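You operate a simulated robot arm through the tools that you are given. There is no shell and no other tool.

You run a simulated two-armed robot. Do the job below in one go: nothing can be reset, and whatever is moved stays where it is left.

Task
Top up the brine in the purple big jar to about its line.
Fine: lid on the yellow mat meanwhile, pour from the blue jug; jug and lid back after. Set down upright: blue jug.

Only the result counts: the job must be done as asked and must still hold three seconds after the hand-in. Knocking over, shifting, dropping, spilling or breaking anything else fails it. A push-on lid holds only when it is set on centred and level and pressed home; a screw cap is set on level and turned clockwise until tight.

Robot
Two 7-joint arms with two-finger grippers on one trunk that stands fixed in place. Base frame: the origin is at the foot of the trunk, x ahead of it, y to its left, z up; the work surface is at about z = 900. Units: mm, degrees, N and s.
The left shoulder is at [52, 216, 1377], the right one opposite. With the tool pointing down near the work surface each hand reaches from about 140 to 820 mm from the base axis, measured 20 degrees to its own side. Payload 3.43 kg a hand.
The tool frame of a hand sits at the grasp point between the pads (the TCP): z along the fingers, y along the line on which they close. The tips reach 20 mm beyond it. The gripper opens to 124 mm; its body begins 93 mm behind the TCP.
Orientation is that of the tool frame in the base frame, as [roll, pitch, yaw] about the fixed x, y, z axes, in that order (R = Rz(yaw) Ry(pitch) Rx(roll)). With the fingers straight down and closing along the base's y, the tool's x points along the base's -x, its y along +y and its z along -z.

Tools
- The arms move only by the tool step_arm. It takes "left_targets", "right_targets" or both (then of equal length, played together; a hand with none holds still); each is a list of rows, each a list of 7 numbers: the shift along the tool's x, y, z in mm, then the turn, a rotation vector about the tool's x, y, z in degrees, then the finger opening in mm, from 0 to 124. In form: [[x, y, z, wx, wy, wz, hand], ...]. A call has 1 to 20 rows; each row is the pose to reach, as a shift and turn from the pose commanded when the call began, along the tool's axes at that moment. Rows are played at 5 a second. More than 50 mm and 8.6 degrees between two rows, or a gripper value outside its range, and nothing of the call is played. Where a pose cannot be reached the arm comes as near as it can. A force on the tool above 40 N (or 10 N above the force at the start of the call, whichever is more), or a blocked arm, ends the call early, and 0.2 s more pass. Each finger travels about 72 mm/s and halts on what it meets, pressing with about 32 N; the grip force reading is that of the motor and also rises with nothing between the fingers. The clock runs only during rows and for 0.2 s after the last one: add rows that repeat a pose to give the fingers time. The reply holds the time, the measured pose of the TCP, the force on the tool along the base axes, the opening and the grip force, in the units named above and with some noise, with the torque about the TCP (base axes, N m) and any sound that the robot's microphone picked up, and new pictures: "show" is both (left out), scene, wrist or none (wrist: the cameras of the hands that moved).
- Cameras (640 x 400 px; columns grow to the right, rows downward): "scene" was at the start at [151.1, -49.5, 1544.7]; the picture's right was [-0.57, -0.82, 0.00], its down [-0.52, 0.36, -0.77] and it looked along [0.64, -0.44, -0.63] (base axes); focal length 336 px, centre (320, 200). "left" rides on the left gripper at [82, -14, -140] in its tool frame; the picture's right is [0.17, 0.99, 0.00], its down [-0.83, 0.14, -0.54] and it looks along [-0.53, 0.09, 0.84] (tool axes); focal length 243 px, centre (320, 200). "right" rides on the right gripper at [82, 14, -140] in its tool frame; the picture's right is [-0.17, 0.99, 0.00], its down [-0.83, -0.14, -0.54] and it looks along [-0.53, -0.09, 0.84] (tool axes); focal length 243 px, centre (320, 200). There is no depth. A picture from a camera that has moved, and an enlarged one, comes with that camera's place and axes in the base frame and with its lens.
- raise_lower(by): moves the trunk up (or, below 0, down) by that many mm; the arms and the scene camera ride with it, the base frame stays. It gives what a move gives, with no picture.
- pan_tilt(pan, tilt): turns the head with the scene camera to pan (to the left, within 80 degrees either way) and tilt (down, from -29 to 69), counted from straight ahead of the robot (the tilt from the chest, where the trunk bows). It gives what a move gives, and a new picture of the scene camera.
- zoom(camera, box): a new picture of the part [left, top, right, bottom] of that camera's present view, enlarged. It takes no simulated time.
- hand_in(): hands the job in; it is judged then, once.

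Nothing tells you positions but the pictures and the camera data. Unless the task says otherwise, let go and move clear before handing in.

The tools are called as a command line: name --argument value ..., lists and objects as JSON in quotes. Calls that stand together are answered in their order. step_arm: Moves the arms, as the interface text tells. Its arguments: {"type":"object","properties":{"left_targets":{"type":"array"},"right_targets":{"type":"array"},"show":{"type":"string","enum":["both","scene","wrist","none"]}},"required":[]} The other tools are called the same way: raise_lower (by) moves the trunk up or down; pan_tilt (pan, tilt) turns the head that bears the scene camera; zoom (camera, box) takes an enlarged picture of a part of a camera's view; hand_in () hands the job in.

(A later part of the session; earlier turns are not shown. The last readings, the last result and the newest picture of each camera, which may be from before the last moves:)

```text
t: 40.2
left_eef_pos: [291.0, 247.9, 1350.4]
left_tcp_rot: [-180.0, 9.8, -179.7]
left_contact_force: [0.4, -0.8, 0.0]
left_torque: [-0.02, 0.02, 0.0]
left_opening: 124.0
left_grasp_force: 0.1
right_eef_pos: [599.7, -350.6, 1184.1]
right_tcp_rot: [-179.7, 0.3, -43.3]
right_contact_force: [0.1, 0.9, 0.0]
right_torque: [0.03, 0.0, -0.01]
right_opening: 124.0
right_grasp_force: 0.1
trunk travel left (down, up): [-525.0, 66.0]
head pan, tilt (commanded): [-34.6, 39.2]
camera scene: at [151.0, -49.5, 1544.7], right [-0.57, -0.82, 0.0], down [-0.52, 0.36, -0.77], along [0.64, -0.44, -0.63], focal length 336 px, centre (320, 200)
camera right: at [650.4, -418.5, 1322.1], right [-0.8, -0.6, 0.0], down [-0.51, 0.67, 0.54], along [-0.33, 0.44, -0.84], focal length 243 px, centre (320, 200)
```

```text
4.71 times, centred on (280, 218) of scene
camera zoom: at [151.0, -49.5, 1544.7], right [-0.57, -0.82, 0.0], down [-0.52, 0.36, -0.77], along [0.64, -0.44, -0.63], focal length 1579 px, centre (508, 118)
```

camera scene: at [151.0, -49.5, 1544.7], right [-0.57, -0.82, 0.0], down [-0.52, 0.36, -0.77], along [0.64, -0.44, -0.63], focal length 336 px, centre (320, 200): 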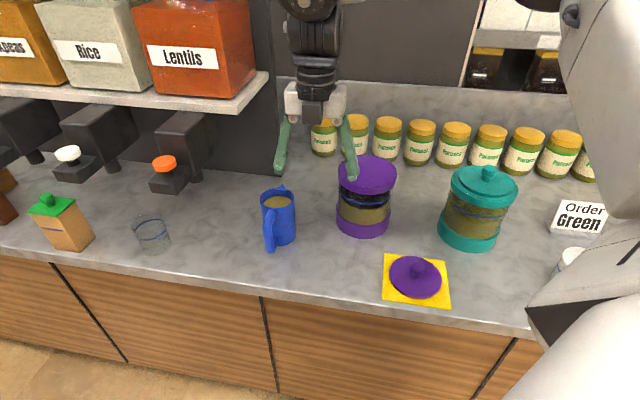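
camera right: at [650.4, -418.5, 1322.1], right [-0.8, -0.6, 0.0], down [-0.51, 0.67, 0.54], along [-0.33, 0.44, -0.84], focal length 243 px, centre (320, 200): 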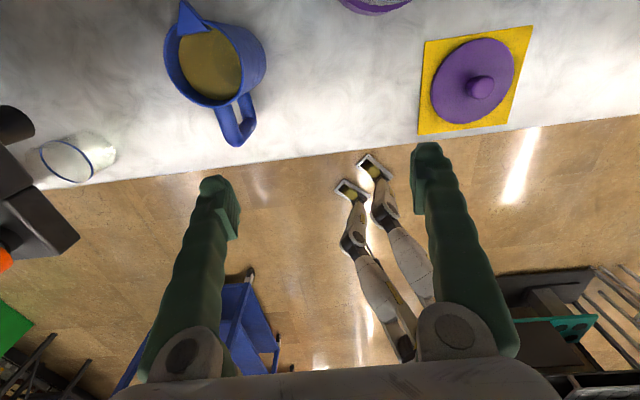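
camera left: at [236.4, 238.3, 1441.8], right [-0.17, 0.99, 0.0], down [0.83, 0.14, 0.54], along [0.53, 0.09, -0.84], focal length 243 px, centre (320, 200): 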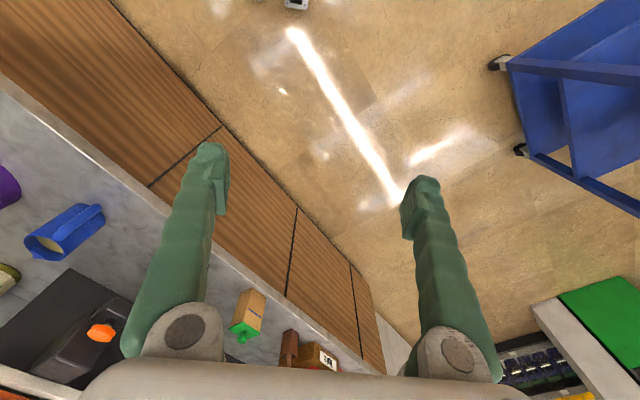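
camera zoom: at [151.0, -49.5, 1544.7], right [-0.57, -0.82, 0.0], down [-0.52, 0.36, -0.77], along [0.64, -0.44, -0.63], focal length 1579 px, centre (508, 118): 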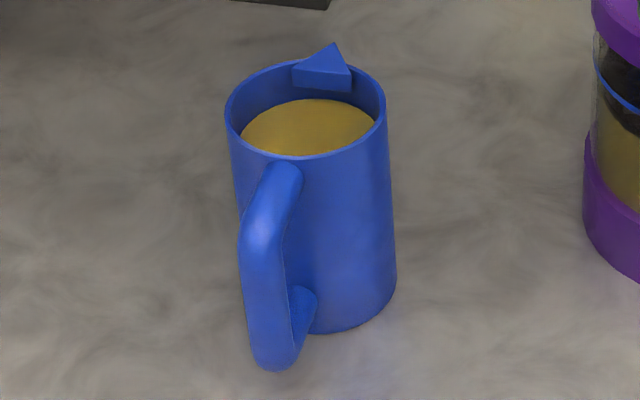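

I now put the jug axis at about (735, -331), with the spout at -45° and the handle at about 133°, so the closing line of the fingers misses both. I'll move over the jug and stay above its rim.

step_arm --right_targets '[[17, -21, 20, 0, 0, 0, 124], [34, -43, 40, 0, 0, 0, 124], [51, -65, 60, 0, 0, 0, 124], [68, -87, 80, 0, 0, 0, 124], [84, -107.6, 94, 0, 0, 0, 124], [84, -107.6, 94, 0, 0, 0, 124]]' --show "both"

zoom --camera "right" --box '[200, 80, 440, 280]'

zoom --camera "scene" --box '[220, 90, 340, 260]'

```text
t: 41.6
left_eef_pos: [293.0, 249.0, 1350.2]
left_tcp_rot: [179.9, 9.5, -179.8]
left_contact_force: [0.1, -0.7, -0.1]
left_torque: [0.03, 0.01, -0.01]
left_opening: 124.3
left_grasp_force: 0.0
right_eef_pos: [651.5, -368.4, 1084.1]
right_tcp_rot: [-179.0, 0.1, -43.5]
right_contact_force: [0.5, 0.5, 1.3]
right_torque: [-0.03, 0.03, 0.0]
right_opening: 124.1
right_grasp_force: 0.1
right hand out of reach, approached as far as the arm can: row 1, 2, 3, 4, 5, 6
trunk travel left (down, up): [-525.0, 66.0]
head pan, tilt (commanded): [-34.6, 39.2]
camera scene: at [152.4, -49.6, 1544.5], right [-0.57, -0.82, 0.0], down [-0.52, 0.36, -0.77], along [0.64, -0.44, -0.63], focal length 336 px, centre (320, 200)
camera right: at [699.4, -437.8, 1223.3], right [-0.8, -0.6, -0.02], down [-0.51, 0.66, 0.54], along [-0.31, 0.44, -0.84], focal length 243 px, centre (320, 200)
```

scene: 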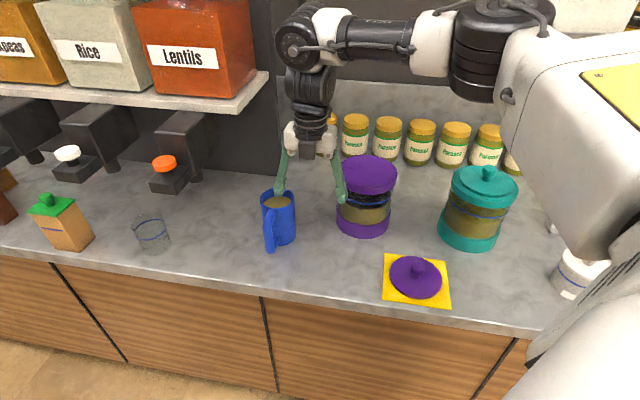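
right: 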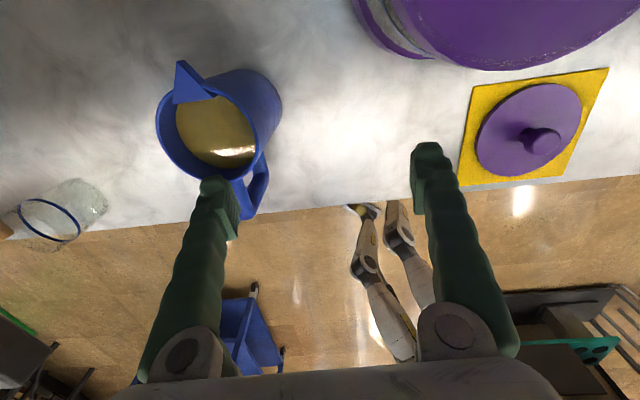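

```text
2.00 times, centred on (320, 180) of right
camera zoom: at [699.4, -437.8, 1223.3], right [-0.8, -0.6, -0.02], down [-0.51, 0.66, 0.54], along [-0.31, 0.44, -0.84], focal length 485 px, centre (320, 240)
```

zoom: 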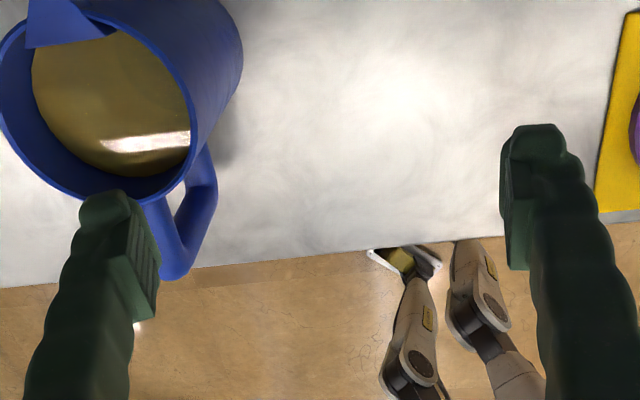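

```text
2.35 times, centred on (280, 175) of scene
camera zoom: at [152.4, -49.6, 1544.5], right [-0.57, -0.82, 0.0], down [-0.52, 0.36, -0.77], along [0.64, -0.44, -0.63], focal length 790 px, centre (414, 259)
```

zoom: 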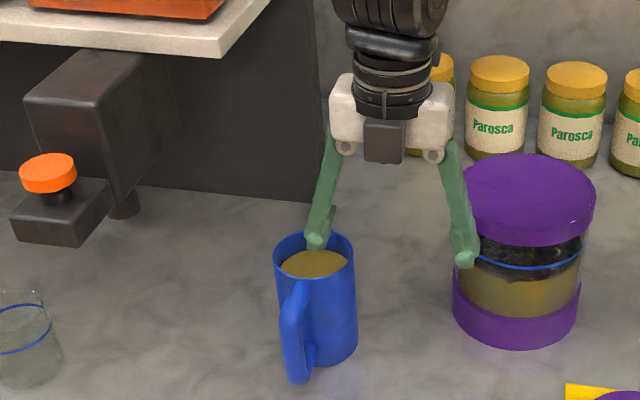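

Moving toward the jug with the hand turned this far runs into a joint limit. I'll lift, turn the hand back, move over the jug, and only then turn it as far as needed. Turning at least 20° short of the full amount would still clear the handle.

step_arm --right_targets '[[0, 0, -30, 0, 0, 0, 124], [0, 0, -60, 0, 0, 8, 124], [0, 0, -70, 0, 0, 16.5, 124], [0, 0, -70, 0, 0, 25, 124], [0, 0, -70, 0, 0, 33.5, 124], [0, 0, -70, 0, 0, 42, 124], [0, 0, -70, 0, 0, 50.5, 124], [0, 0, -70, 0, 0, 59, 124], [0, 0, -70, 0, 0, 67.5, 124], [0, 0, -70, 0, 0, 76, 124], [0, 0, -70, 0, 0, 84.5, 124], [0, 0, -70, 0, 0, 93, 124], [0, 0, -70, 0, 0, 101.5, 124], [0, 0, -70, 0, 0, 110, 124], [0, 0, -70, 0, 0, 118.5, 124], [0, 0, -70, 0, 0, 127, 124], [0, 0, -70, 0, 0, 135.5, 124]]' --show "none"

```text
t: 45.2
left_eef_pos: [291.4, 249.8, 1350.2]
left_tcp_rot: [-180.0, 9.6, -179.8]
left_contact_force: [-0.2, -0.3, 0.4]
left_torque: [0.03, -0.04, 0.03]
left_opening: 124.2
left_grasp_force: 0.0
right_eef_pos: [633.8, -371.1, 1151.8]
right_tcp_rot: [179.5, 0.1, -179.1]
right_contact_force: [0.9, 0.2, -0.1]
right_torque: [-0.04, 0.01, 0.01]
right_opening: 124.0
right_grasp_force: 0.0
right hand out of reach, approached as far as the arm can: row 1, 2, 3, 4, 5, 6, 7, 8, 9, 10, 11, 12, 13, 14, 15, 16, 17
trunk travel left (down, up): [-525.0, 66.0]
head pan, tilt (commanded): [-34.6, 39.2]
```

pan_tilt --pan -55 --tilt 15

```text
t: 46.1
left_eef_pos: [290.3, 248.8, 1351.3]
left_tcp_rot: [180.0, 9.7, -179.9]
left_contact_force: [0.0, 0.5, 0.3]
left_torque: [0.02, -0.04, 0.02]
left_opening: 124.1
left_grasp_force: 0.0
right_eef_pos: [635.1, -370.9, 1152.0]
right_tcp_rot: [179.5, 0.1, -178.9]
right_contact_force: [-0.1, 0.0, -0.3]
right_torque: [0.01, 0.0, 0.02]
right_opening: 124.2
right_grasp_force: 0.0
trunk travel left (down, up): [-525.0, 66.0]
head pan, tilt (commanded): [-55.0, 15.0]
camera scene: at [134.3, -77.3, 1583.0], right [-0.82, -0.57, 0.0], down [-0.15, 0.21, -0.97], along [0.55, -0.79, -0.26], focal length 336 px, centre (320, 200)
```

scene: 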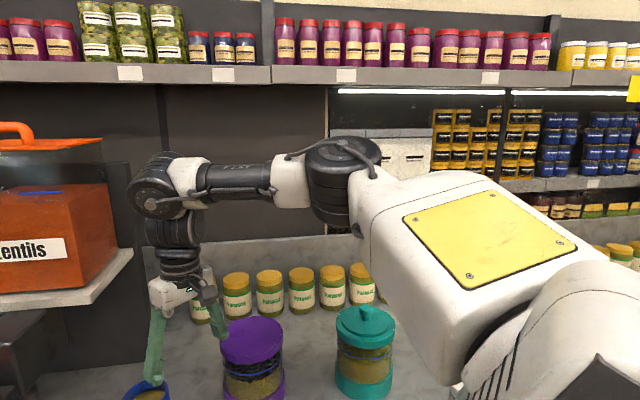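

The arm still has plenty of length here, so the problem is wrist attitude rather than reach. Earlier it managed -31° yaw pitched at 45° near the jug without complaint. I'll pitch the hand forward and turn to about -30°, which still lets the handle pass between the fingers.

pan_tilt --pan -30 --tilt 40

step_arm --right_targets '[[6, 15, 5, 0, -7.5, 0, 124], [12, 30, 10, 0, -15, 0, 124], [18, 45, 16, 0, -22.5, 0, 124], [24, 60, 21, 0, -30, 0, 124], [30, 75, 27, 0, -37.5, 0, 124], [35, 91, 32, 0, -45, 0, 124], [35, 91, 32, 0, -45, 0, 124]]' --show "none"

step_arm --right_targets '[[0, 0, 0, 4.2, 0, 4.2, 124], [0, 0, 0, 8.5, 0, 8.5, 124], [0, 0, 0, 12.7, 0, 12.7, 124], [0, 0, 0, 17, 0, 17, 124], [0, 0, 0, 21.2, 0, 21.2, 124], [0, 0, 0, 21.2, 0, 21.2, 124]]' --show "both"

```text
t: 47.0
left_eef_pos: [291.0, 248.1, 1349.8]
left_tcp_rot: [180.0, 9.5, -179.9]
left_contact_force: [-0.2, -0.1, 0.1]
left_torque: [0.01, 0.02, 0.01]
left_opening: 124.0
left_grasp_force: 0.1
right_eef_pos: [632.8, -372.0, 1151.7]
right_tcp_rot: [179.5, 0.2, -178.9]
right_contact_force: [-0.3, 0.6, -0.4]
right_torque: [-0.01, 0.02, 0.0]
right_opening: 124.1
right_grasp_force: 0.1
trunk travel left (down, up): [-525.0, 66.0]
head pan, tilt (commanded): [-30.0, 40.0]
camera scene: at [154.2, -43.6, 1543.6], right [-0.5, -0.87, 0.0], down [-0.56, 0.32, -0.77], along [0.66, -0.38, -0.64], focal length 336 px, centre (320, 200)
```

scene: 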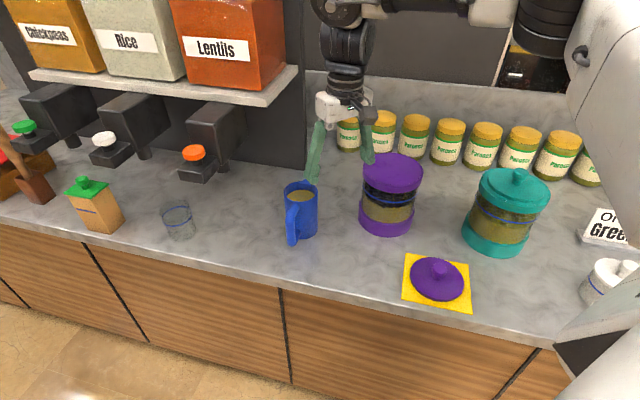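

```text
t: 48.6
left_eef_pos: [291.0, 248.3, 1351.5]
left_tcp_rot: [-180.0, 9.7, -179.8]
left_contact_force: [-0.3, -0.3, 0.1]
left_torque: [-0.01, -0.01, 0.01]
left_opening: 124.2
left_grasp_force: 0.2
right_eef_pos: [596.9, -278.5, 1121.5]
right_tcp_rot: [179.3, 45.0, -179.4]
right_contact_force: [-0.2, -0.2, -0.5]
right_torque: [0.02, -0.02, -0.02]
right_opening: 124.0
right_grasp_force: 0.1
trunk travel left (down, up): [-525.0, 66.0]
head pan, tilt (commanded): [-30.0, 40.0]
```

```text
t: 50.0
left_eef_pos: [291.6, 246.9, 1351.1]
left_tcp_rot: [179.8, 9.6, -179.8]
left_contact_force: [1.4, -0.1, 0.1]
left_torque: [0.02, 0.02, 0.0]
left_opening: 124.0
left_grasp_force: 0.1
right_eef_pos: [732.4, -346.2, 1141.1]
right_tcp_rot: [179.5, 44.4, 150.8]
right_contact_force: [0.3, -0.3, -0.3]
right_torque: [0.0, -0.01, 0.03]
right_opening: 124.1
right_grasp_force: 0.1
right hand out of reach, approached as far as the arm can: row 1, 2, 3, 4, 5, 6
trunk travel left (down, up): [-525.0, 66.0]
head pan, tilt (commanded): [-30.0, 40.0]
camera scene: at [155.9, -45.5, 1543.3], right [-0.5, -0.87, 0.0], down [-0.56, 0.32, -0.77], along [0.66, -0.38, -0.64], focal length 336 px, centre (320, 200)
camera right: at [602.6, -260.3, 1183.8], right [0.58, 0.81, 0.12], down [0.12, -0.23, 0.97], along [0.81, -0.54, -0.23], focal length 243 px, centre (320, 200)
```

scene: 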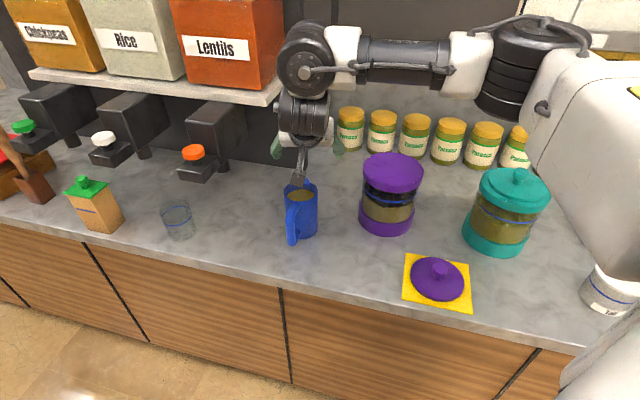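
right: 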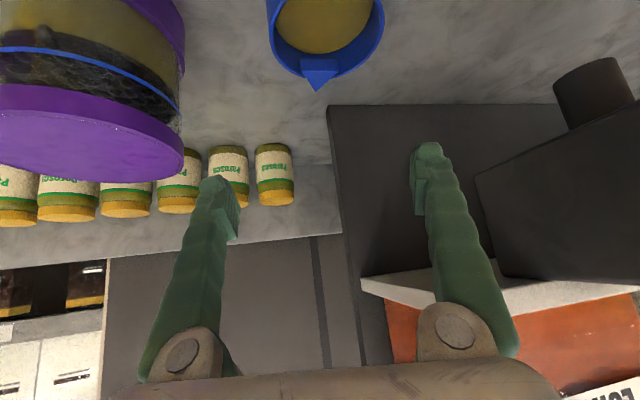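

The hand is now above the jug at -29° yaw, pitched 45°, and further out, where the wrist allows it. I'll re-measure the jug from this close view before descending.

zoom --camera "right" --box '[240, 0, 420, 110]'

zoom --camera "scene" --box '[260, 110, 360, 260]'

```text
3.56 times, centred on (330, 55) of right
camera zoom: at [602.6, -260.3, 1183.8], right [0.58, 0.81, 0.12], down [0.12, -0.23, 0.97], along [0.81, -0.54, -0.23], focal length 863 px, centre (284, 716)
```

zoom: 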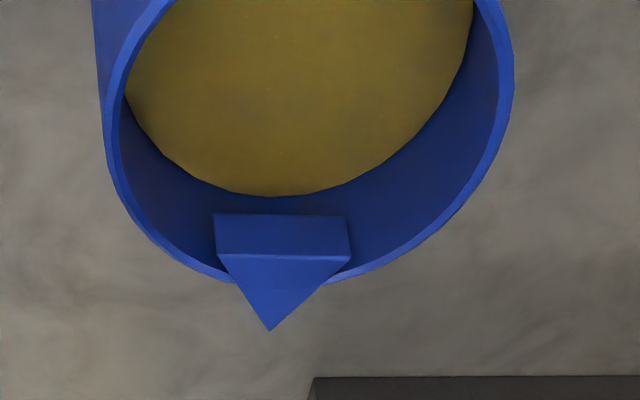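

```text
2.67 times, centred on (310, 185) of scene
camera zoom: at [155.9, -45.5, 1543.3], right [-0.5, -0.87, 0.0], down [-0.56, 0.32, -0.77], along [0.66, -0.38, -0.64], focal length 895 px, centre (347, 240)
```

zoom: 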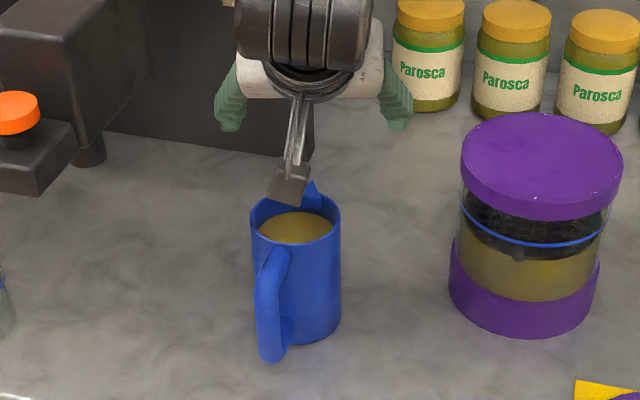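

The refined jug centre is (732, -326) with the spout at about -46°. I'll align over it and come partway down, staying above the rim, and check that the arm follows.

step_arm --right_targets '[[17, 6, 9, 0, 0, 0, 124], [35, 12, 18, 0, 0, 0, 124], [52, 17.5, 27.5, 0, 0, 0, 124], [52, 17.5, 27.5, 0, 0, 0, 124]]' --show "both"

zoom --camera "scene" --box '[260, 110, 360, 260]'

```text
t: 51.0
left_eef_pos: [291.8, 250.2, 1351.0]
left_tcp_rot: [180.0, 9.6, -179.8]
left_contact_force: [-0.1, -0.4, -0.5]
left_torque: [-0.01, 0.01, 0.0]
left_opening: 124.0
left_grasp_force: 0.2
right_eef_pos: [732.2, -349.6, 1094.5]
right_tcp_rot: [179.4, 44.5, 150.9]
right_contact_force: [-0.5, 0.0, 0.3]
right_torque: [-0.01, 0.0, -0.01]
right_opening: 123.9
right_grasp_force: 0.1
right hand out of reach, approached as far as the arm can: row 1, 2, 3, 4
trunk travel left (down, up): [-525.0, 66.0]
head pan, tilt (commanded): [-30.0, 40.0]
camera scene: at [154.1, -42.8, 1543.6], right [-0.5, -0.87, 0.0], down [-0.56, 0.32, -0.77], along [0.66, -0.38, -0.64], focal length 336 px, centre (320, 200)
camera right: at [601.3, -263.4, 1135.0], right [0.58, 0.81, 0.12], down [0.12, -0.23, 0.97], along [0.81, -0.54, -0.23], focal length 243 px, centre (320, 200)
```

scene: 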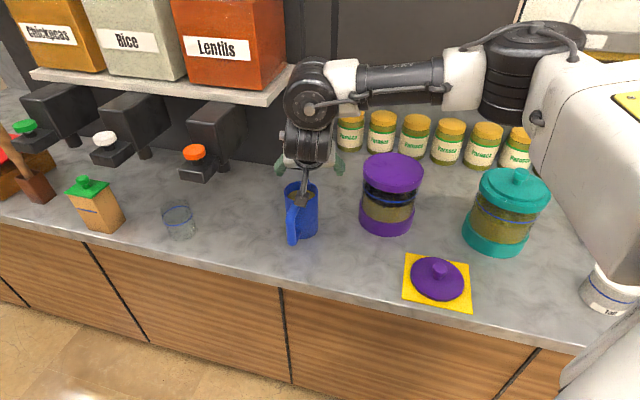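
right: 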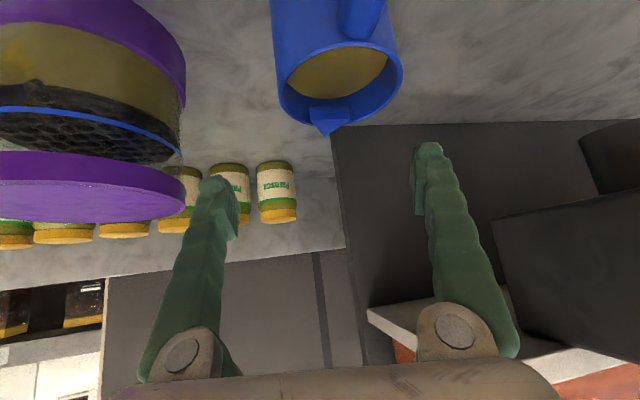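

```text
2.67 times, centred on (310, 185) of scene
camera zoom: at [154.1, -42.8, 1543.6], right [-0.5, -0.87, 0.0], down [-0.56, 0.32, -0.77], along [0.66, -0.38, -0.64], focal length 895 px, centre (347, 240)
```

zoom: 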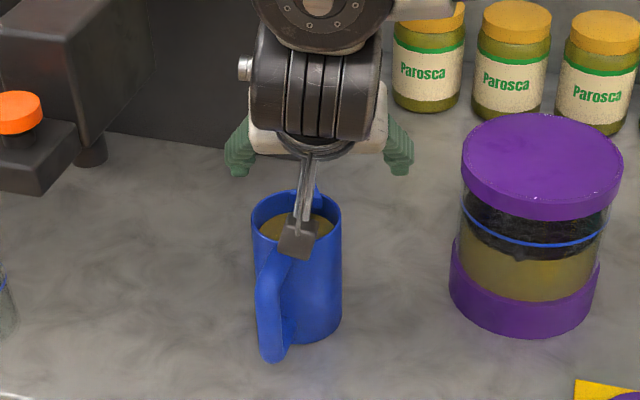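

The sideways limit holds in this attitude; it looks like wrist roll on this side. With the hand turned the other way, so the camera is on top, the roll sits mid-range, and that also suits pouring. I'll retreat and come at the jug with the hand flipped.

step_arm --right_targets '[[0, 0, -15, -4, 0, -4.1, 124], [0, 0, -35, -8.1, 0, -8.3, 124], [0, 0, -55, -12.2, 0, -12.4, 124], [0, 0, -75, -16.2, 0, -16.6, 124], [0, 0, -95, -20.3, 0, -20.7, 124], [0, 0, -95, -20.3, 0, -20.7, 124]]' --show "none"

```text
t: 52.4
left_eef_pos: [292.0, 248.7, 1350.9]
left_tcp_rot: [-180.0, 9.6, -179.8]
left_contact_force: [-0.3, -0.2, -0.5]
left_torque: [-0.02, 0.03, 0.01]
left_opening: 123.9
left_grasp_force: 0.1
right_eef_pos: [672.1, -317.7, 1160.1]
right_tcp_rot: [179.8, 44.8, -180.0]
right_contact_force: [0.0, -0.2, 0.7]
right_torque: [-0.03, 0.01, 0.03]
right_opening: 123.9
right_grasp_force: 0.1
trunk travel left (down, up): [-525.0, 66.0]
head pan, tilt (commanded): [-30.0, 40.0]
```

step_arm --right_targets '[[13, -2, -13, 0, 7.5, 0, 124], [26, -4, -26, 0, 15, 0, 124], [40, -6, -39, 0, 22.5, 0, 124], [53, -8, -53, 0, 30, 0, 124], [66, -10, -66, 0, 37.5, 0, 124], [79.5, -12, -79, 0, 44.8, 0, 124], [79.5, -12, -79, 0, 44.8, 0, 124]]' --show "none"

step_arm --right_targets '[[0, 0, 0, 0, 0, -8.5, 124], [0, 0, 0, 0, 0, -17, 124], [0, 0, 0, 0, 0, -25.5, 124], [0, 0, 0, 0, 0, -34, 124], [0, 0, 0, 0, 0, -42.5, 124], [0, 0, 0, 0, 0, -51, 124], [0, 0, 0, 0, 0, -59.5, 124], [0, 0, 0, 0, 0, -68, 124], [0, 0, 0, 0, 0, -76.5, 124], [0, 0, 0, 0, 0, -85, 124], [0, 0, 0, 0, 0, -93.5, 124], [0, 0, 0, 0, 0, -102, 124], [0, 0, 0, 0, 0, -110.5, 124], [0, 0, 0, 0, 0, -119, 124], [0, 0, 0, 0, 0, -127.5, 124], [0, 0, 0, 0, 0, -135, 124], [0, 0, 0, 0, 0, -135, 124]]' --show "scene"

```text
t: 54.0
left_eef_pos: [290.5, 248.1, 1351.4]
left_tcp_rot: [-179.9, 9.6, -179.8]
left_contact_force: [0.4, 0.4, 0.9]
left_torque: [-0.02, -0.02, -0.01]
left_opening: 124.0
left_grasp_force: 0.0
right_eef_pos: [562.0, -330.9, 1160.6]
right_tcp_rot: [179.9, 0.0, -179.9]
right_contact_force: [0.6, -0.9, -0.8]
right_torque: [0.0, -0.01, 0.04]
right_opening: 123.9
right_grasp_force: 0.1
trunk travel left (down, up): [-525.0, 66.0]
head pan, tilt (commanded): [-30.0, 40.0]
```

```text
t: 57.6
left_eef_pos: [291.7, 247.9, 1350.7]
left_tcp_rot: [179.9, 9.6, -179.8]
left_contact_force: [-0.2, 0.4, 1.4]
left_torque: [0.01, 0.01, -0.02]
left_opening: 123.5
left_grasp_force: 0.0
right_eef_pos: [560.7, -331.0, 1160.6]
right_tcp_rot: [-179.8, 0.0, -44.8]
right_contact_force: [0.5, 0.6, 0.3]
right_torque: [0.02, -0.01, 0.03]
right_opening: 124.0
right_grasp_force: 0.1
trunk travel left (down, up): [-525.0, 66.0]
head pan, tilt (commanded): [-30.0, 40.0]
camera scene: at [154.3, -43.4, 1543.6], right [-0.5, -0.87, 0.0], down [-0.56, 0.32, -0.77], along [0.66, -0.38, -0.64], focal length 336 px, centre (320, 200)
```

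scene: 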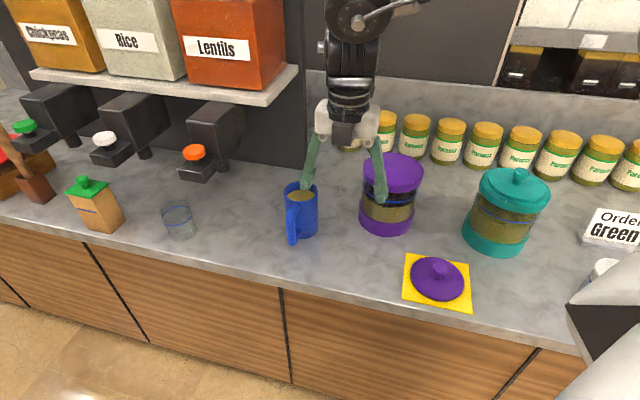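

The hand is turned with the camera on the outer side. I'll pitch the fingers up toward the jug's spout direction while moving to a stand-off behind the handle.

step_arm --right_targets '[[-2.5, -15.6, 8, 0, 7.5, 0, 124], [-5, -31.3, 16, 0, 15, 0, 124], [-7.5, -47, 26, 0, 22.5, 0, 124], [-10, -62.6, 38, 0, 30, 0, 124], [-12.5, -78.2, 52, 0, 37.5, 0, 124], [-15, -94, 68, 0, 45, 0, 124], [-17.5, -109.5, 84, 0, 52.5, 0, 124], [-20, -125.2, 100, 0, 60, 0, 124], [-20, -125.2, 100, 0, 60, 0, 124]]' --show "both"

```text
t: 59.3
left_eef_pos: [290.4, 251.0, 1350.8]
left_tcp_rot: [-180.0, 9.7, -179.8]
left_contact_force: [-0.2, -0.1, -0.1]
left_torque: [0.01, 0.07, -0.01]
left_opening: 124.0
left_grasp_force: 0.0
right_eef_pos: [667.5, -412.0, 1053.7]
right_tcp_rot: [-175.8, -53.1, -45.0]
right_contact_force: [-24.0, 19.5, 23.1]
right_torque: [-1.6, 0.6, -2.55]
right_opening: 123.9
right_grasp_force: 0.4
right hand out of reach, approached as far as the arm can: row 3, 4, 5, 6, 7, 8
trunk travel left (down, up): [-525.0, 66.0]
head pan, tilt (commanded): [-30.0, 40.0]
stopped in row 8 (right hand): the force on the tool passed its limit at 66 N (the readings are from after the stop); the commanded pose is now the measured one
camera scene: at [152.4, -41.8, 1543.9], right [-0.5, -0.87, 0.0], down [-0.56, 0.32, -0.77], along [0.66, -0.38, -0.64], focal length 336 px, centre (320, 200)
camera right: at [607.7, -385.5, 1200.5], right [-0.72, -0.67, -0.17], down [-0.59, 0.73, -0.34], along [0.35, -0.14, -0.93], focal length 243 px, centre (320, 200)
```

scene: 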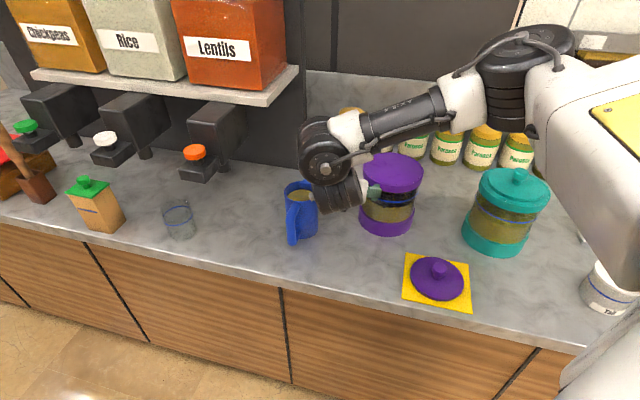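
right: 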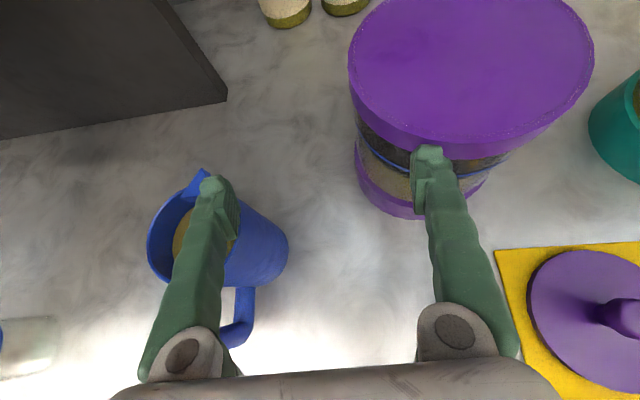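

The arm strayed off the commanded path and a fingertip touched something, and the motion stopped at 66 N. I'll check the jug and the jar right away before moving again.

zoom --camera "right" --box '[120, 100, 360, 360]'

zoom --camera "right" --box '[340, 60, 600, 260]'

zoom --camera "scene" --box '[260, 130, 440, 260]'

```text
1.54 times, centred on (240, 230) of right
camera zoom: at [607.7, -385.5, 1200.5], right [-0.72, -0.67, -0.17], down [-0.59, 0.73, -0.34], along [0.35, -0.14, -0.93], focal length 373 px, centre (443, 154)
```

zoom: 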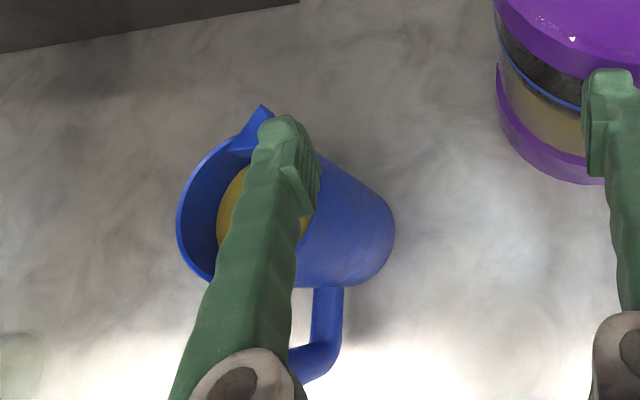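

```text
2.00 times, centred on (470, 160) of right
camera zoom: at [607.7, -385.5, 1200.5], right [-0.72, -0.67, -0.17], down [-0.59, 0.73, -0.34], along [0.35, -0.14, -0.93], focal length 485 px, centre (20, 280)
```

zoom: 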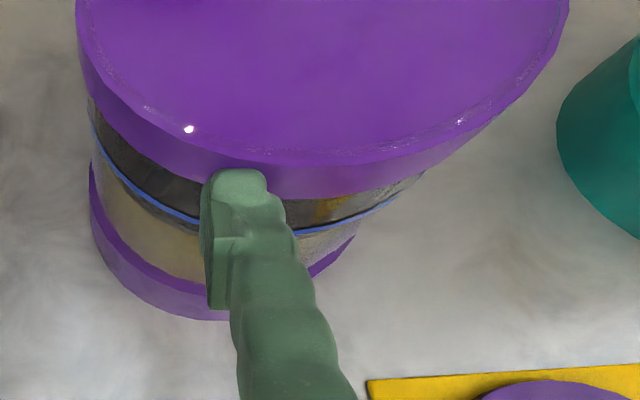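

```text
3.08 times, centred on (350, 195) of scene
camera zoom: at [152.4, -41.8, 1543.9], right [-0.5, -0.87, 0.0], down [-0.56, 0.32, -0.77], along [0.66, -0.38, -0.64], focal length 1032 px, centre (228, 215)
```

zoom: 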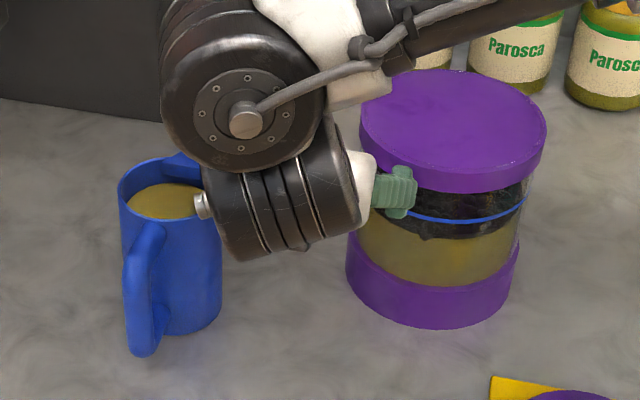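

The jug and jar are both still in place, compared by pixel with earlier views, and the right fingertip is resting against the band of the jar. I'll back away up and toward the robot in small steps.

step_arm --right_targets '[[8, 4, -12, 0, 0, 0, 124], [16, 8, -24, 0, 0, 0, 124], [31, 15, -48, 0, 0, 0, 124], [47, 23, -72.6, 0, 0, 0, 124]]' --show "both"

```text
t: 60.3
left_eef_pos: [291.4, 249.7, 1349.5]
left_tcp_rot: [-180.0, 9.7, -179.7]
left_contact_force: [-1.3, 0.0, -0.7]
left_torque: [0.0, -0.02, -0.01]
left_opening: 123.8
left_grasp_force: 0.1
right_eef_pos: [631.1, -428.2, 1133.5]
right_tcp_rot: [-175.9, -52.9, -44.8]
right_contact_force: [0.1, 0.2, 0.5]
right_torque: [-0.01, -0.02, 0.03]
right_opening: 124.0
right_grasp_force: 0.2
right hand out of reach, approached as far as the arm can: row 2, 3, 4
trunk travel left (down, up): [-525.0, 66.0]
head pan, tilt (commanded): [-30.0, 40.0]
camera scene: at [153.1, -42.0, 1543.8], right [-0.5, -0.87, 0.0], down [-0.56, 0.32, -0.77], along [0.66, -0.38, -0.64], focal length 336 px, centre (320, 200)
camera right: at [571.0, -402.7, 1281.4], right [-0.72, -0.67, -0.17], down [-0.6, 0.73, -0.33], along [0.35, -0.14, -0.93], focal length 243 px, centre (320, 200)
```

scene: 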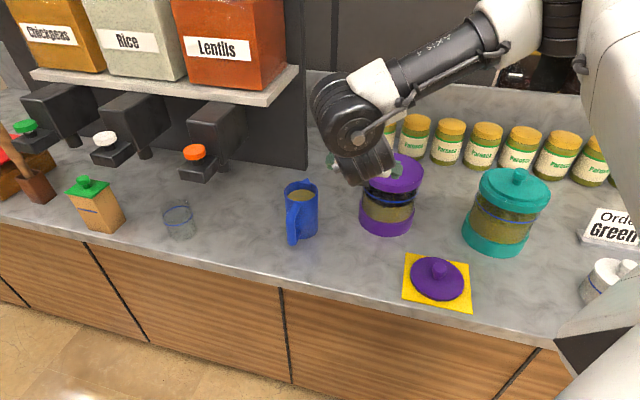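
right: 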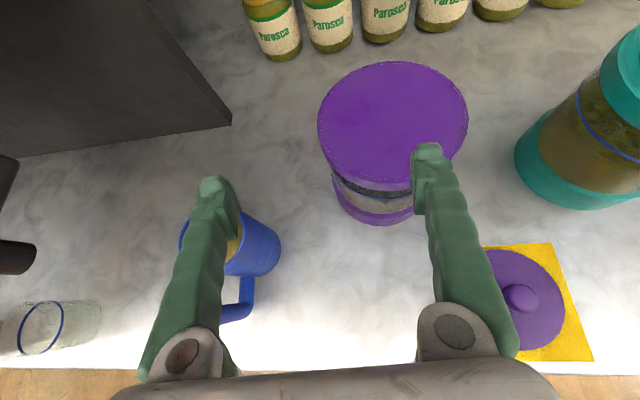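

Everything is free and unmoved. I'll bring the hand back to straight down over open counter and undo the turn.

step_arm --right_targets '[[1, 5, -10, 0, -6.6, 0, 124], [3, 10, -20, 0, -13.2, 0, 124], [4, 15, -31, 0, -19.9, 0, 124], [6, 19, -41, 0, -26.5, 0, 124], [7, 24, -51, 0, -33.1, 0, 124], [8, 29, -61, 0, -39.8, 0, 124], [10, 34, -71, 0, -46.4, 0, 124], [11.3, 38.7, -81.4, 0, -53, 0, 124], [11.3, 38.7, -81.4, 0, -53, 0, 124]]' --show "none"

```text
t: 62.3
left_eef_pos: [291.5, 248.1, 1350.1]
left_tcp_rot: [-180.0, 9.6, -179.8]
left_contact_force: [-0.2, -0.1, -0.7]
left_torque: [0.0, 0.02, 0.01]
left_opening: 124.0
left_grasp_force: 0.0
right_eef_pos: [561.2, -420.6, 1186.7]
right_tcp_rot: [-177.7, 0.1, -41.7]
right_contact_force: [-0.3, -0.9, -0.4]
right_torque: [-0.02, 0.02, -0.02]
right_opening: 124.0
right_grasp_force: 0.0
trunk travel left (down, up): [-525.0, 66.0]
head pan, tilt (commanded): [-30.0, 40.0]
```

step_arm --right_targets '[[0, 0, 0, 0, 0, 8.2, 124], [0, 0, 0, 0, 0, 16.4, 124], [0, 0, 0, 0, 0, 24.6, 124], [0, 0, 0, 0, 0, 32.8, 124], [0, 0, 0, 0, 0, 41, 124], [0, 0, 0, 0, 0, 49.2, 124], [0, 0, 0, 0, 0, 57.4, 124], [0, 0, 0, 0, 0, 65.6, 124], [0, 0, 0, 0, 0, 73.8, 124], [0, 0, 0, 0, 0, 82, 124], [0, 0, 0, 0, 0, 90.2, 124], [0, 0, 0, 0, 0, 98.4, 124], [0, 0, 0, 0, 0, 106.6, 124], [0, 0, 0, 0, 0, 114.8, 124], [0, 0, 0, 0, 0, 123, 124], [0, 0, 0, 0, 0, 131.2, 124], [0, 0, 0, 0, 0, 138.3, 124], [0, 0, 0, 0, 0, 138.3, 124]]' --show "none"

```text
t: 66.1
left_eef_pos: [290.3, 248.9, 1350.4]
left_tcp_rot: [-180.0, 9.6, -179.8]
left_contact_force: [-0.3, 0.2, -0.1]
left_torque: [0.0, 0.02, -0.02]
left_opening: 124.1
left_grasp_force: 0.0
right_eef_pos: [561.8, -420.1, 1188.2]
right_tcp_rot: [178.3, 1.5, 179.9]
right_contact_force: [0.3, 0.4, -0.5]
right_torque: [0.01, -0.01, 0.0]
right_opening: 123.9
right_grasp_force: 0.1
trunk travel left (down, up): [-525.0, 66.0]
head pan, tilt (commanded): [-30.0, 40.0]
```

The hand is straight down and square again. From above with the fingers pitched 60° they pass over the handle, so pointing straight ahead works for the grasp. I'll go to a stand-off above and behind the jug in that attitude.

step_arm --right_targets '[[-20, 19, 10, 0.3, -5.7, 0, 124], [-39, 38, 25, 0.7, -11.4, 0, 124], [-59, 56, 45, 1, -17.1, 0, 124], [-78, 75, 68, 1.4, -22.8, 0, 124], [-98, 94, 92, 1.7, -28.5, 0, 124], [-98, 94, 92, 1.7, -28.5, 0, 124]]' --show "both"

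```text
t: 67.5
left_eef_pos: [290.0, 247.8, 1351.2]
left_tcp_rot: [179.8, 9.6, -179.7]
left_contact_force: [0.3, -0.1, 0.1]
left_torque: [0.01, -0.01, -0.04]
left_opening: 124.0
left_grasp_force: 0.1
right_eef_pos: [662.9, -323.0, 1100.6]
right_tcp_rot: [180.0, 30.1, 179.5]
right_contact_force: [0.7, -0.2, -0.1]
right_torque: [-0.01, -0.02, 0.0]
right_opening: 123.9
right_grasp_force: 0.0
trunk travel left (down, up): [-525.0, 66.0]
head pan, tilt (commanded): [-30.0, 40.0]
camera scene: at [153.6, -43.7, 1543.7], right [-0.5, -0.87, 0.0], down [-0.56, 0.32, -0.77], along [0.66, -0.38, -0.64], focal length 336 px, centre (320, 200)
camera right: at [522.3, -308.8, 1179.0], right [0.15, 0.99, 0.09], down [0.45, -0.14, 0.88], along [0.88, -0.09, -0.46], focal length 243 px, centre (320, 200)
```

scene: 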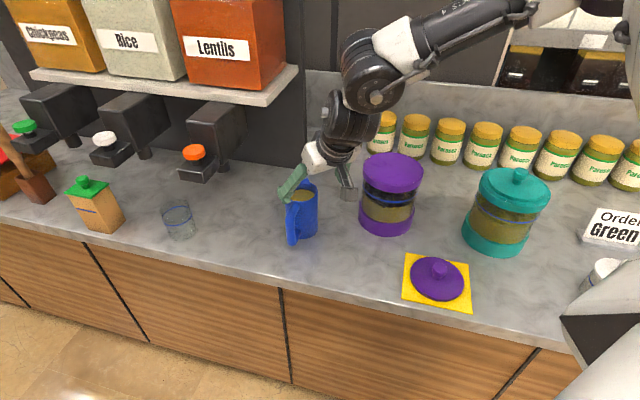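
right: 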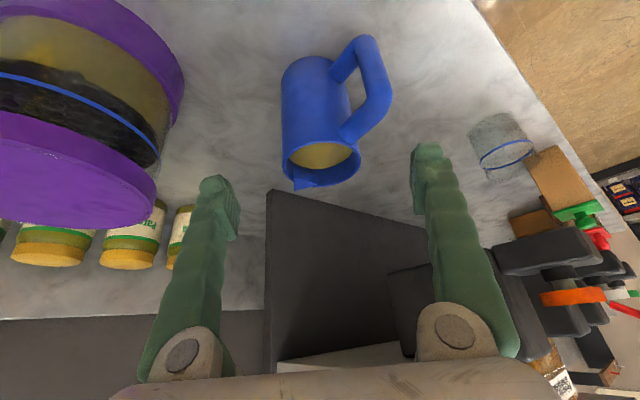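

zoom --camera "right" --box '[250, 20, 410, 200]'

zoom --camera "scene" --box '[250, 140, 370, 260]'

```text
2.22 times, centred on (330, 110) of right
camera zoom: at [522.3, -308.8, 1179.0], right [0.15, 0.99, 0.09], down [0.45, -0.14, 0.88], along [0.88, -0.09, -0.46], focal length 539 px, centre (298, 400)
```

zoom: 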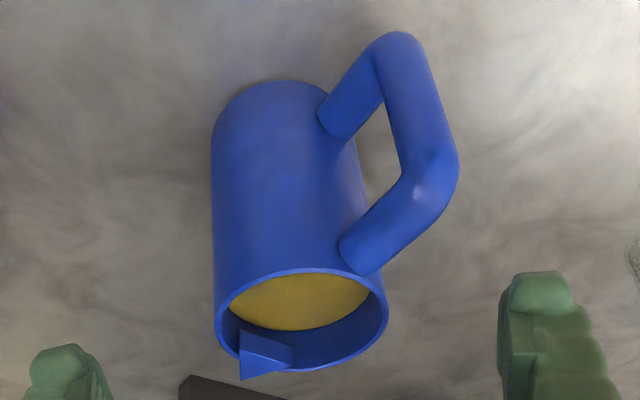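

```text
3.33 times, centred on (310, 200) of scene
camera zoom: at [153.6, -43.7, 1543.7], right [-0.5, -0.87, 0.0], down [-0.56, 0.32, -0.77], along [0.66, -0.38, -0.64], focal length 1119 px, centre (353, 200)
```

zoom: 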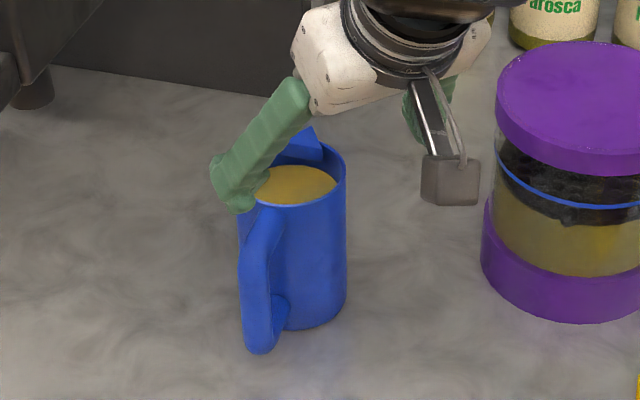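

No flags this time, and the view is clear: the jug centre is (731, -328). To give the left finger more room beside the handle I'll yaw to about -18° at the stand-off.

step_arm --right_targets '[[0.3, 4, 1.5, 2.2, 0, 3.9, 124], [0.5, 8.5, 3, 4.5, 0, 7.8, 124], [0.7, 13, 4, 6.8, 0, 11.7, 124], [0.9, 17, 5.3, 9, 0, 15.6, 124], [0.9, 17, 5.3, 9, 0, 15.6, 124]]' --show "wrist"

zoom --camera "right" --box '[230, 20, 410, 200]'

```text
t: 68.7
left_eef_pos: [291.9, 248.0, 1349.5]
left_tcp_rot: [179.9, 9.6, -179.8]
left_contact_force: [0.6, 0.1, -0.4]
left_torque: [-0.03, -0.05, 0.02]
left_opening: 124.2
left_grasp_force: 0.1
right_eef_pos: [664.1, -307.9, 1097.3]
right_tcp_rot: [179.8, 30.1, 161.5]
right_contact_force: [0.1, 0.1, 0.4]
right_torque: [0.01, 0.01, -0.01]
right_opening: 124.1
right_grasp_force: 0.0
trunk travel left (down, up): [-525.0, 66.0]
head pan, tilt (commanded): [-30.0, 40.0]
camera right: at [535.3, -250.0, 1174.7], right [0.45, 0.89, 0.09], down [0.38, -0.28, 0.88], along [0.81, -0.36, -0.46], focal length 243 px, centre (320, 200)
```

right: 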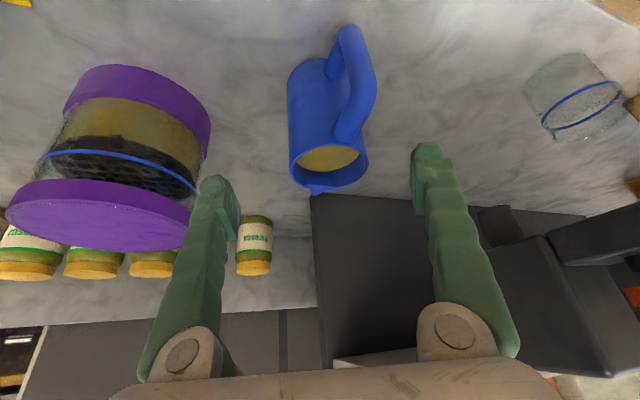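

```text
2.22 times, centred on (320, 110) of right
camera zoom: at [535.3, -250.0, 1174.7], right [0.45, 0.89, 0.09], down [0.38, -0.28, 0.88], along [0.81, -0.36, -0.46], focal length 539 px, centre (320, 400)
```

zoom: 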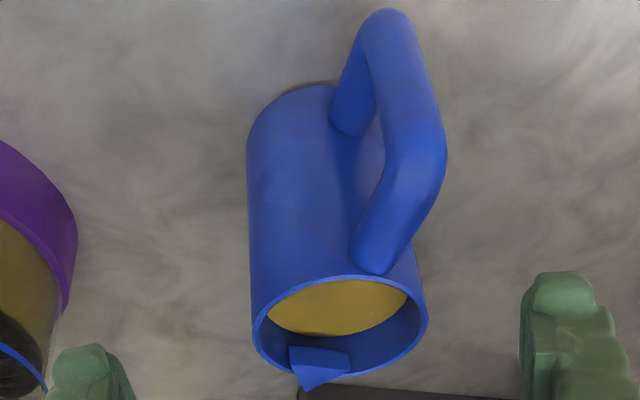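

The jug is nicely between the fingers, about 4 mm off laterally. I'll advance along the fingers in two parts and check halfway.

step_arm --right_targets '[[0.4, 1.5, 25, 0, 0, 0, 124], [0.8, 3, 50, 0, 0, 0, 124], [1, 4, 75, 0, 0, 0, 124], [1, 4, 75, 0, 0, 0, 124]]' --show "both"

zoom --camera "right" --box '[180, 40, 480, 240]'

zoom --camera "scene" --box '[250, 140, 370, 260]'

```text
t: 69.7
left_eef_pos: [292.1, 248.8, 1350.5]
left_tcp_rot: [-180.0, 9.6, -179.8]
left_contact_force: [0.0, -0.4, -0.1]
left_torque: [0.03, 0.05, 0.02]
left_opening: 124.1
left_grasp_force: 0.1
right_eef_pos: [699.5, -314.4, 1029.9]
right_tcp_rot: [179.8, 30.2, 161.5]
right_contact_force: [0.5, 0.2, 0.4]
right_torque: [-0.02, -0.02, 0.0]
right_opening: 123.9
right_grasp_force: 0.0
trunk travel left (down, up): [-525.0, 66.0]
head pan, tilt (commanded): [-30.0, 40.0]
camera scene: at [154.2, -43.3, 1543.6], right [-0.5, -0.87, 0.0], down [-0.56, 0.32, -0.77], along [0.66, -0.38, -0.64], focal length 336 px, centre (320, 200)
camera right: at [571.6, -257.8, 1108.8], right [0.45, 0.89, 0.09], down [0.38, -0.28, 0.88], along [0.81, -0.36, -0.46], focal length 243 px, centre (320, 200)
```

scene: 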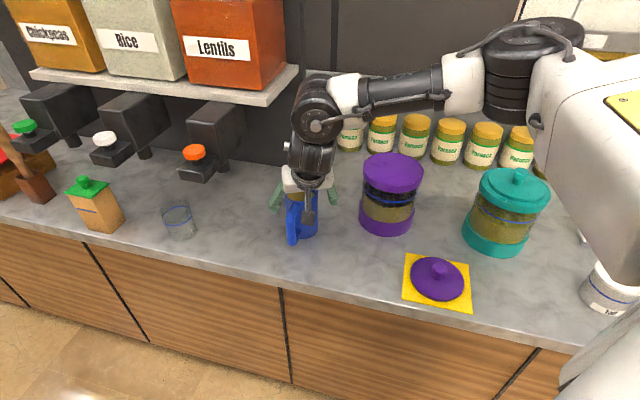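
right: 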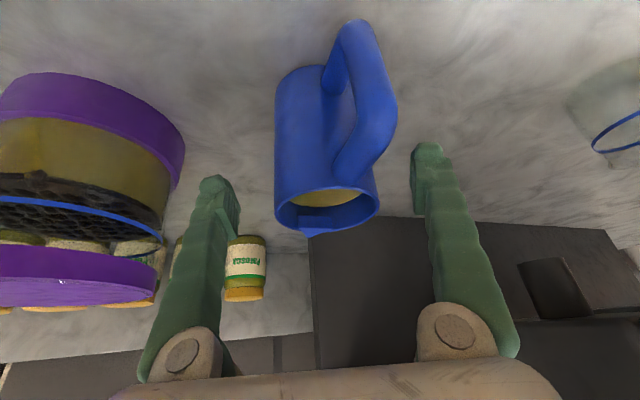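

```text
2.00 times, centred on (330, 140) of right
camera zoom: at [571.6, -257.8, 1108.8], right [0.45, 0.89, 0.09], down [0.38, -0.28, 0.88], along [0.81, -0.36, -0.46], focal length 485 px, centre (300, 320)
```

zoom: 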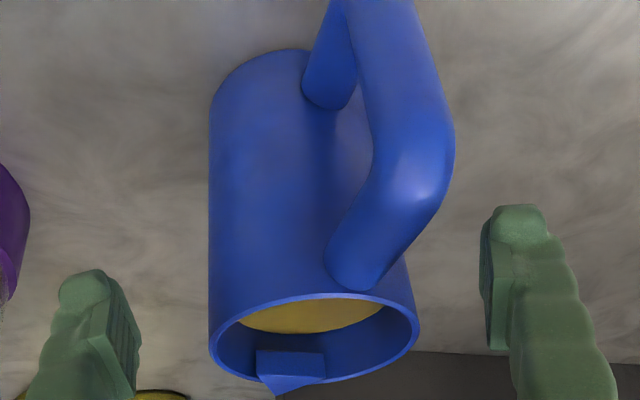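

```text
3.33 times, centred on (310, 200) of scene
camera zoom: at [154.2, -43.3, 1543.6], right [-0.5, -0.87, 0.0], down [-0.56, 0.32, -0.77], along [0.66, -0.38, -0.64], focal length 1119 px, centre (353, 200)
```

zoom: 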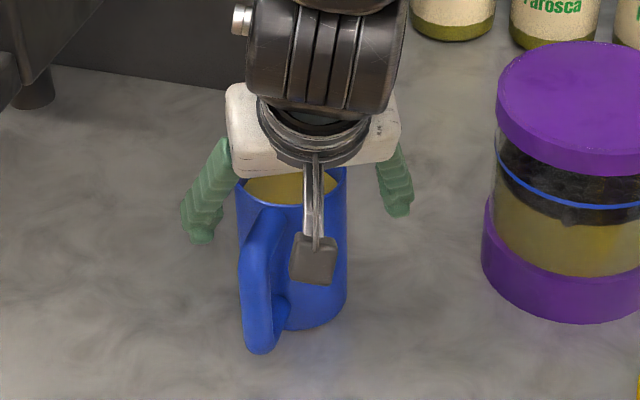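

Well centred. I'll advance the rest of the way with the fingers still open.

step_arm --right_targets '[[-0.5, 0, 22, 0, 0, 0, 124], [-1, 0, 43, 0, 0, 0, 124], [-1.5, 0, 64, 0, 0, 0, 124], [-1.5, 0, 64, 0, 0, 0, 124]]' --show "both"

zoom --camera "right" --box '[180, 40, 480, 240]'

zoom --camera "scene" --box '[250, 140, 370, 260]'

```text
t: 70.7
left_eef_pos: [291.5, 249.1, 1349.4]
left_tcp_rot: [-179.9, 9.7, -179.8]
left_contact_force: [0.3, -0.1, 0.2]
left_torque: [0.01, -0.01, 0.01]
left_opening: 124.3
left_grasp_force: 0.1
right_eef_pos: [714.1, -343.6, 986.1]
right_tcp_rot: [179.7, 30.2, 161.6]
right_contact_force: [-0.9, 4.1, 4.5]
right_torque: [0.1, -0.07, 0.04]
right_opening: 123.8
right_grasp_force: 0.1
right hand out of reach, approached as far as the arm can: row 1, 2, 3, 4
trunk travel left (down, up): [-525.0, 66.0]
head pan, tilt (commanded): [-30.0, 40.0]
camera scene: at [154.0, -42.8, 1543.6], right [-0.5, -0.87, 0.0], down [-0.56, 0.32, -0.77], along [0.66, -0.38, -0.64], focal length 336 px, centre (320, 200)
camera right: at [584.6, -285.8, 1065.2], right [0.44, 0.89, 0.09], down [0.38, -0.28, 0.88], along [0.81, -0.36, -0.46], focal length 243 px, centre (320, 200)
```

scene: 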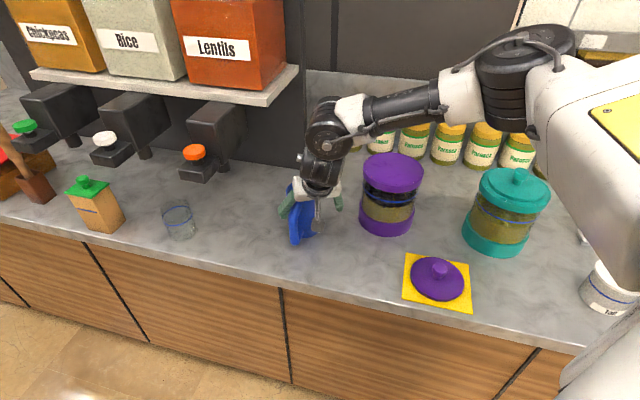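
right: 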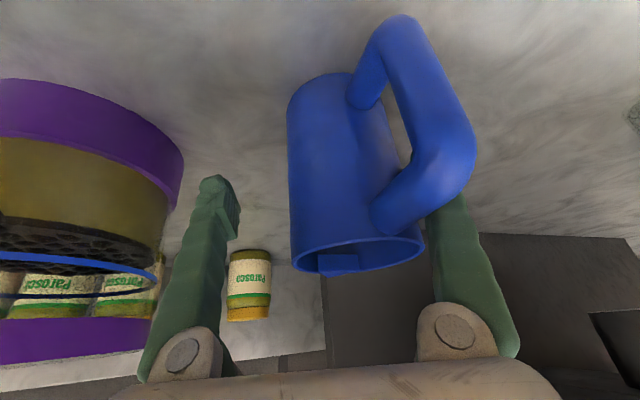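

```text
2.00 times, centred on (330, 140) of right
camera zoom: at [584.6, -285.8, 1065.2], right [0.44, 0.89, 0.09], down [0.38, -0.28, 0.88], along [0.81, -0.36, -0.46], focal length 485 px, centre (300, 320)
```

zoom: 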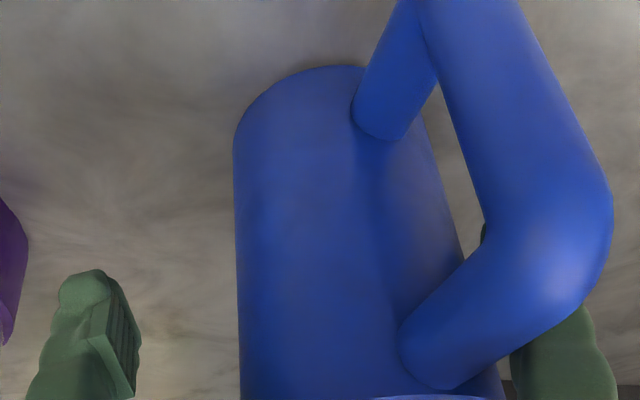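

```text
3.33 times, centred on (310, 200) of scene
camera zoom: at [154.0, -42.8, 1543.6], right [-0.5, -0.87, 0.0], down [-0.56, 0.32, -0.77], along [0.66, -0.38, -0.64], focal length 1119 px, centre (353, 200)
```

zoom: 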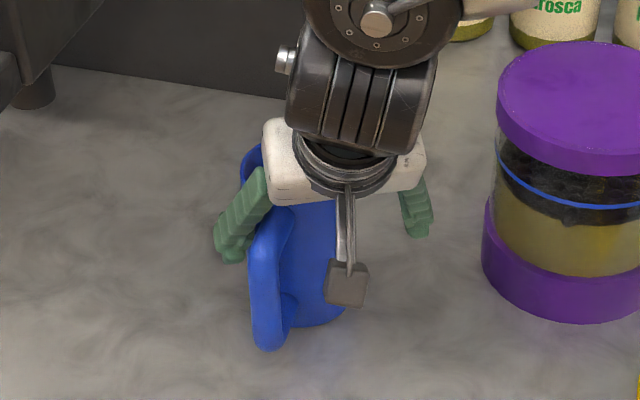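

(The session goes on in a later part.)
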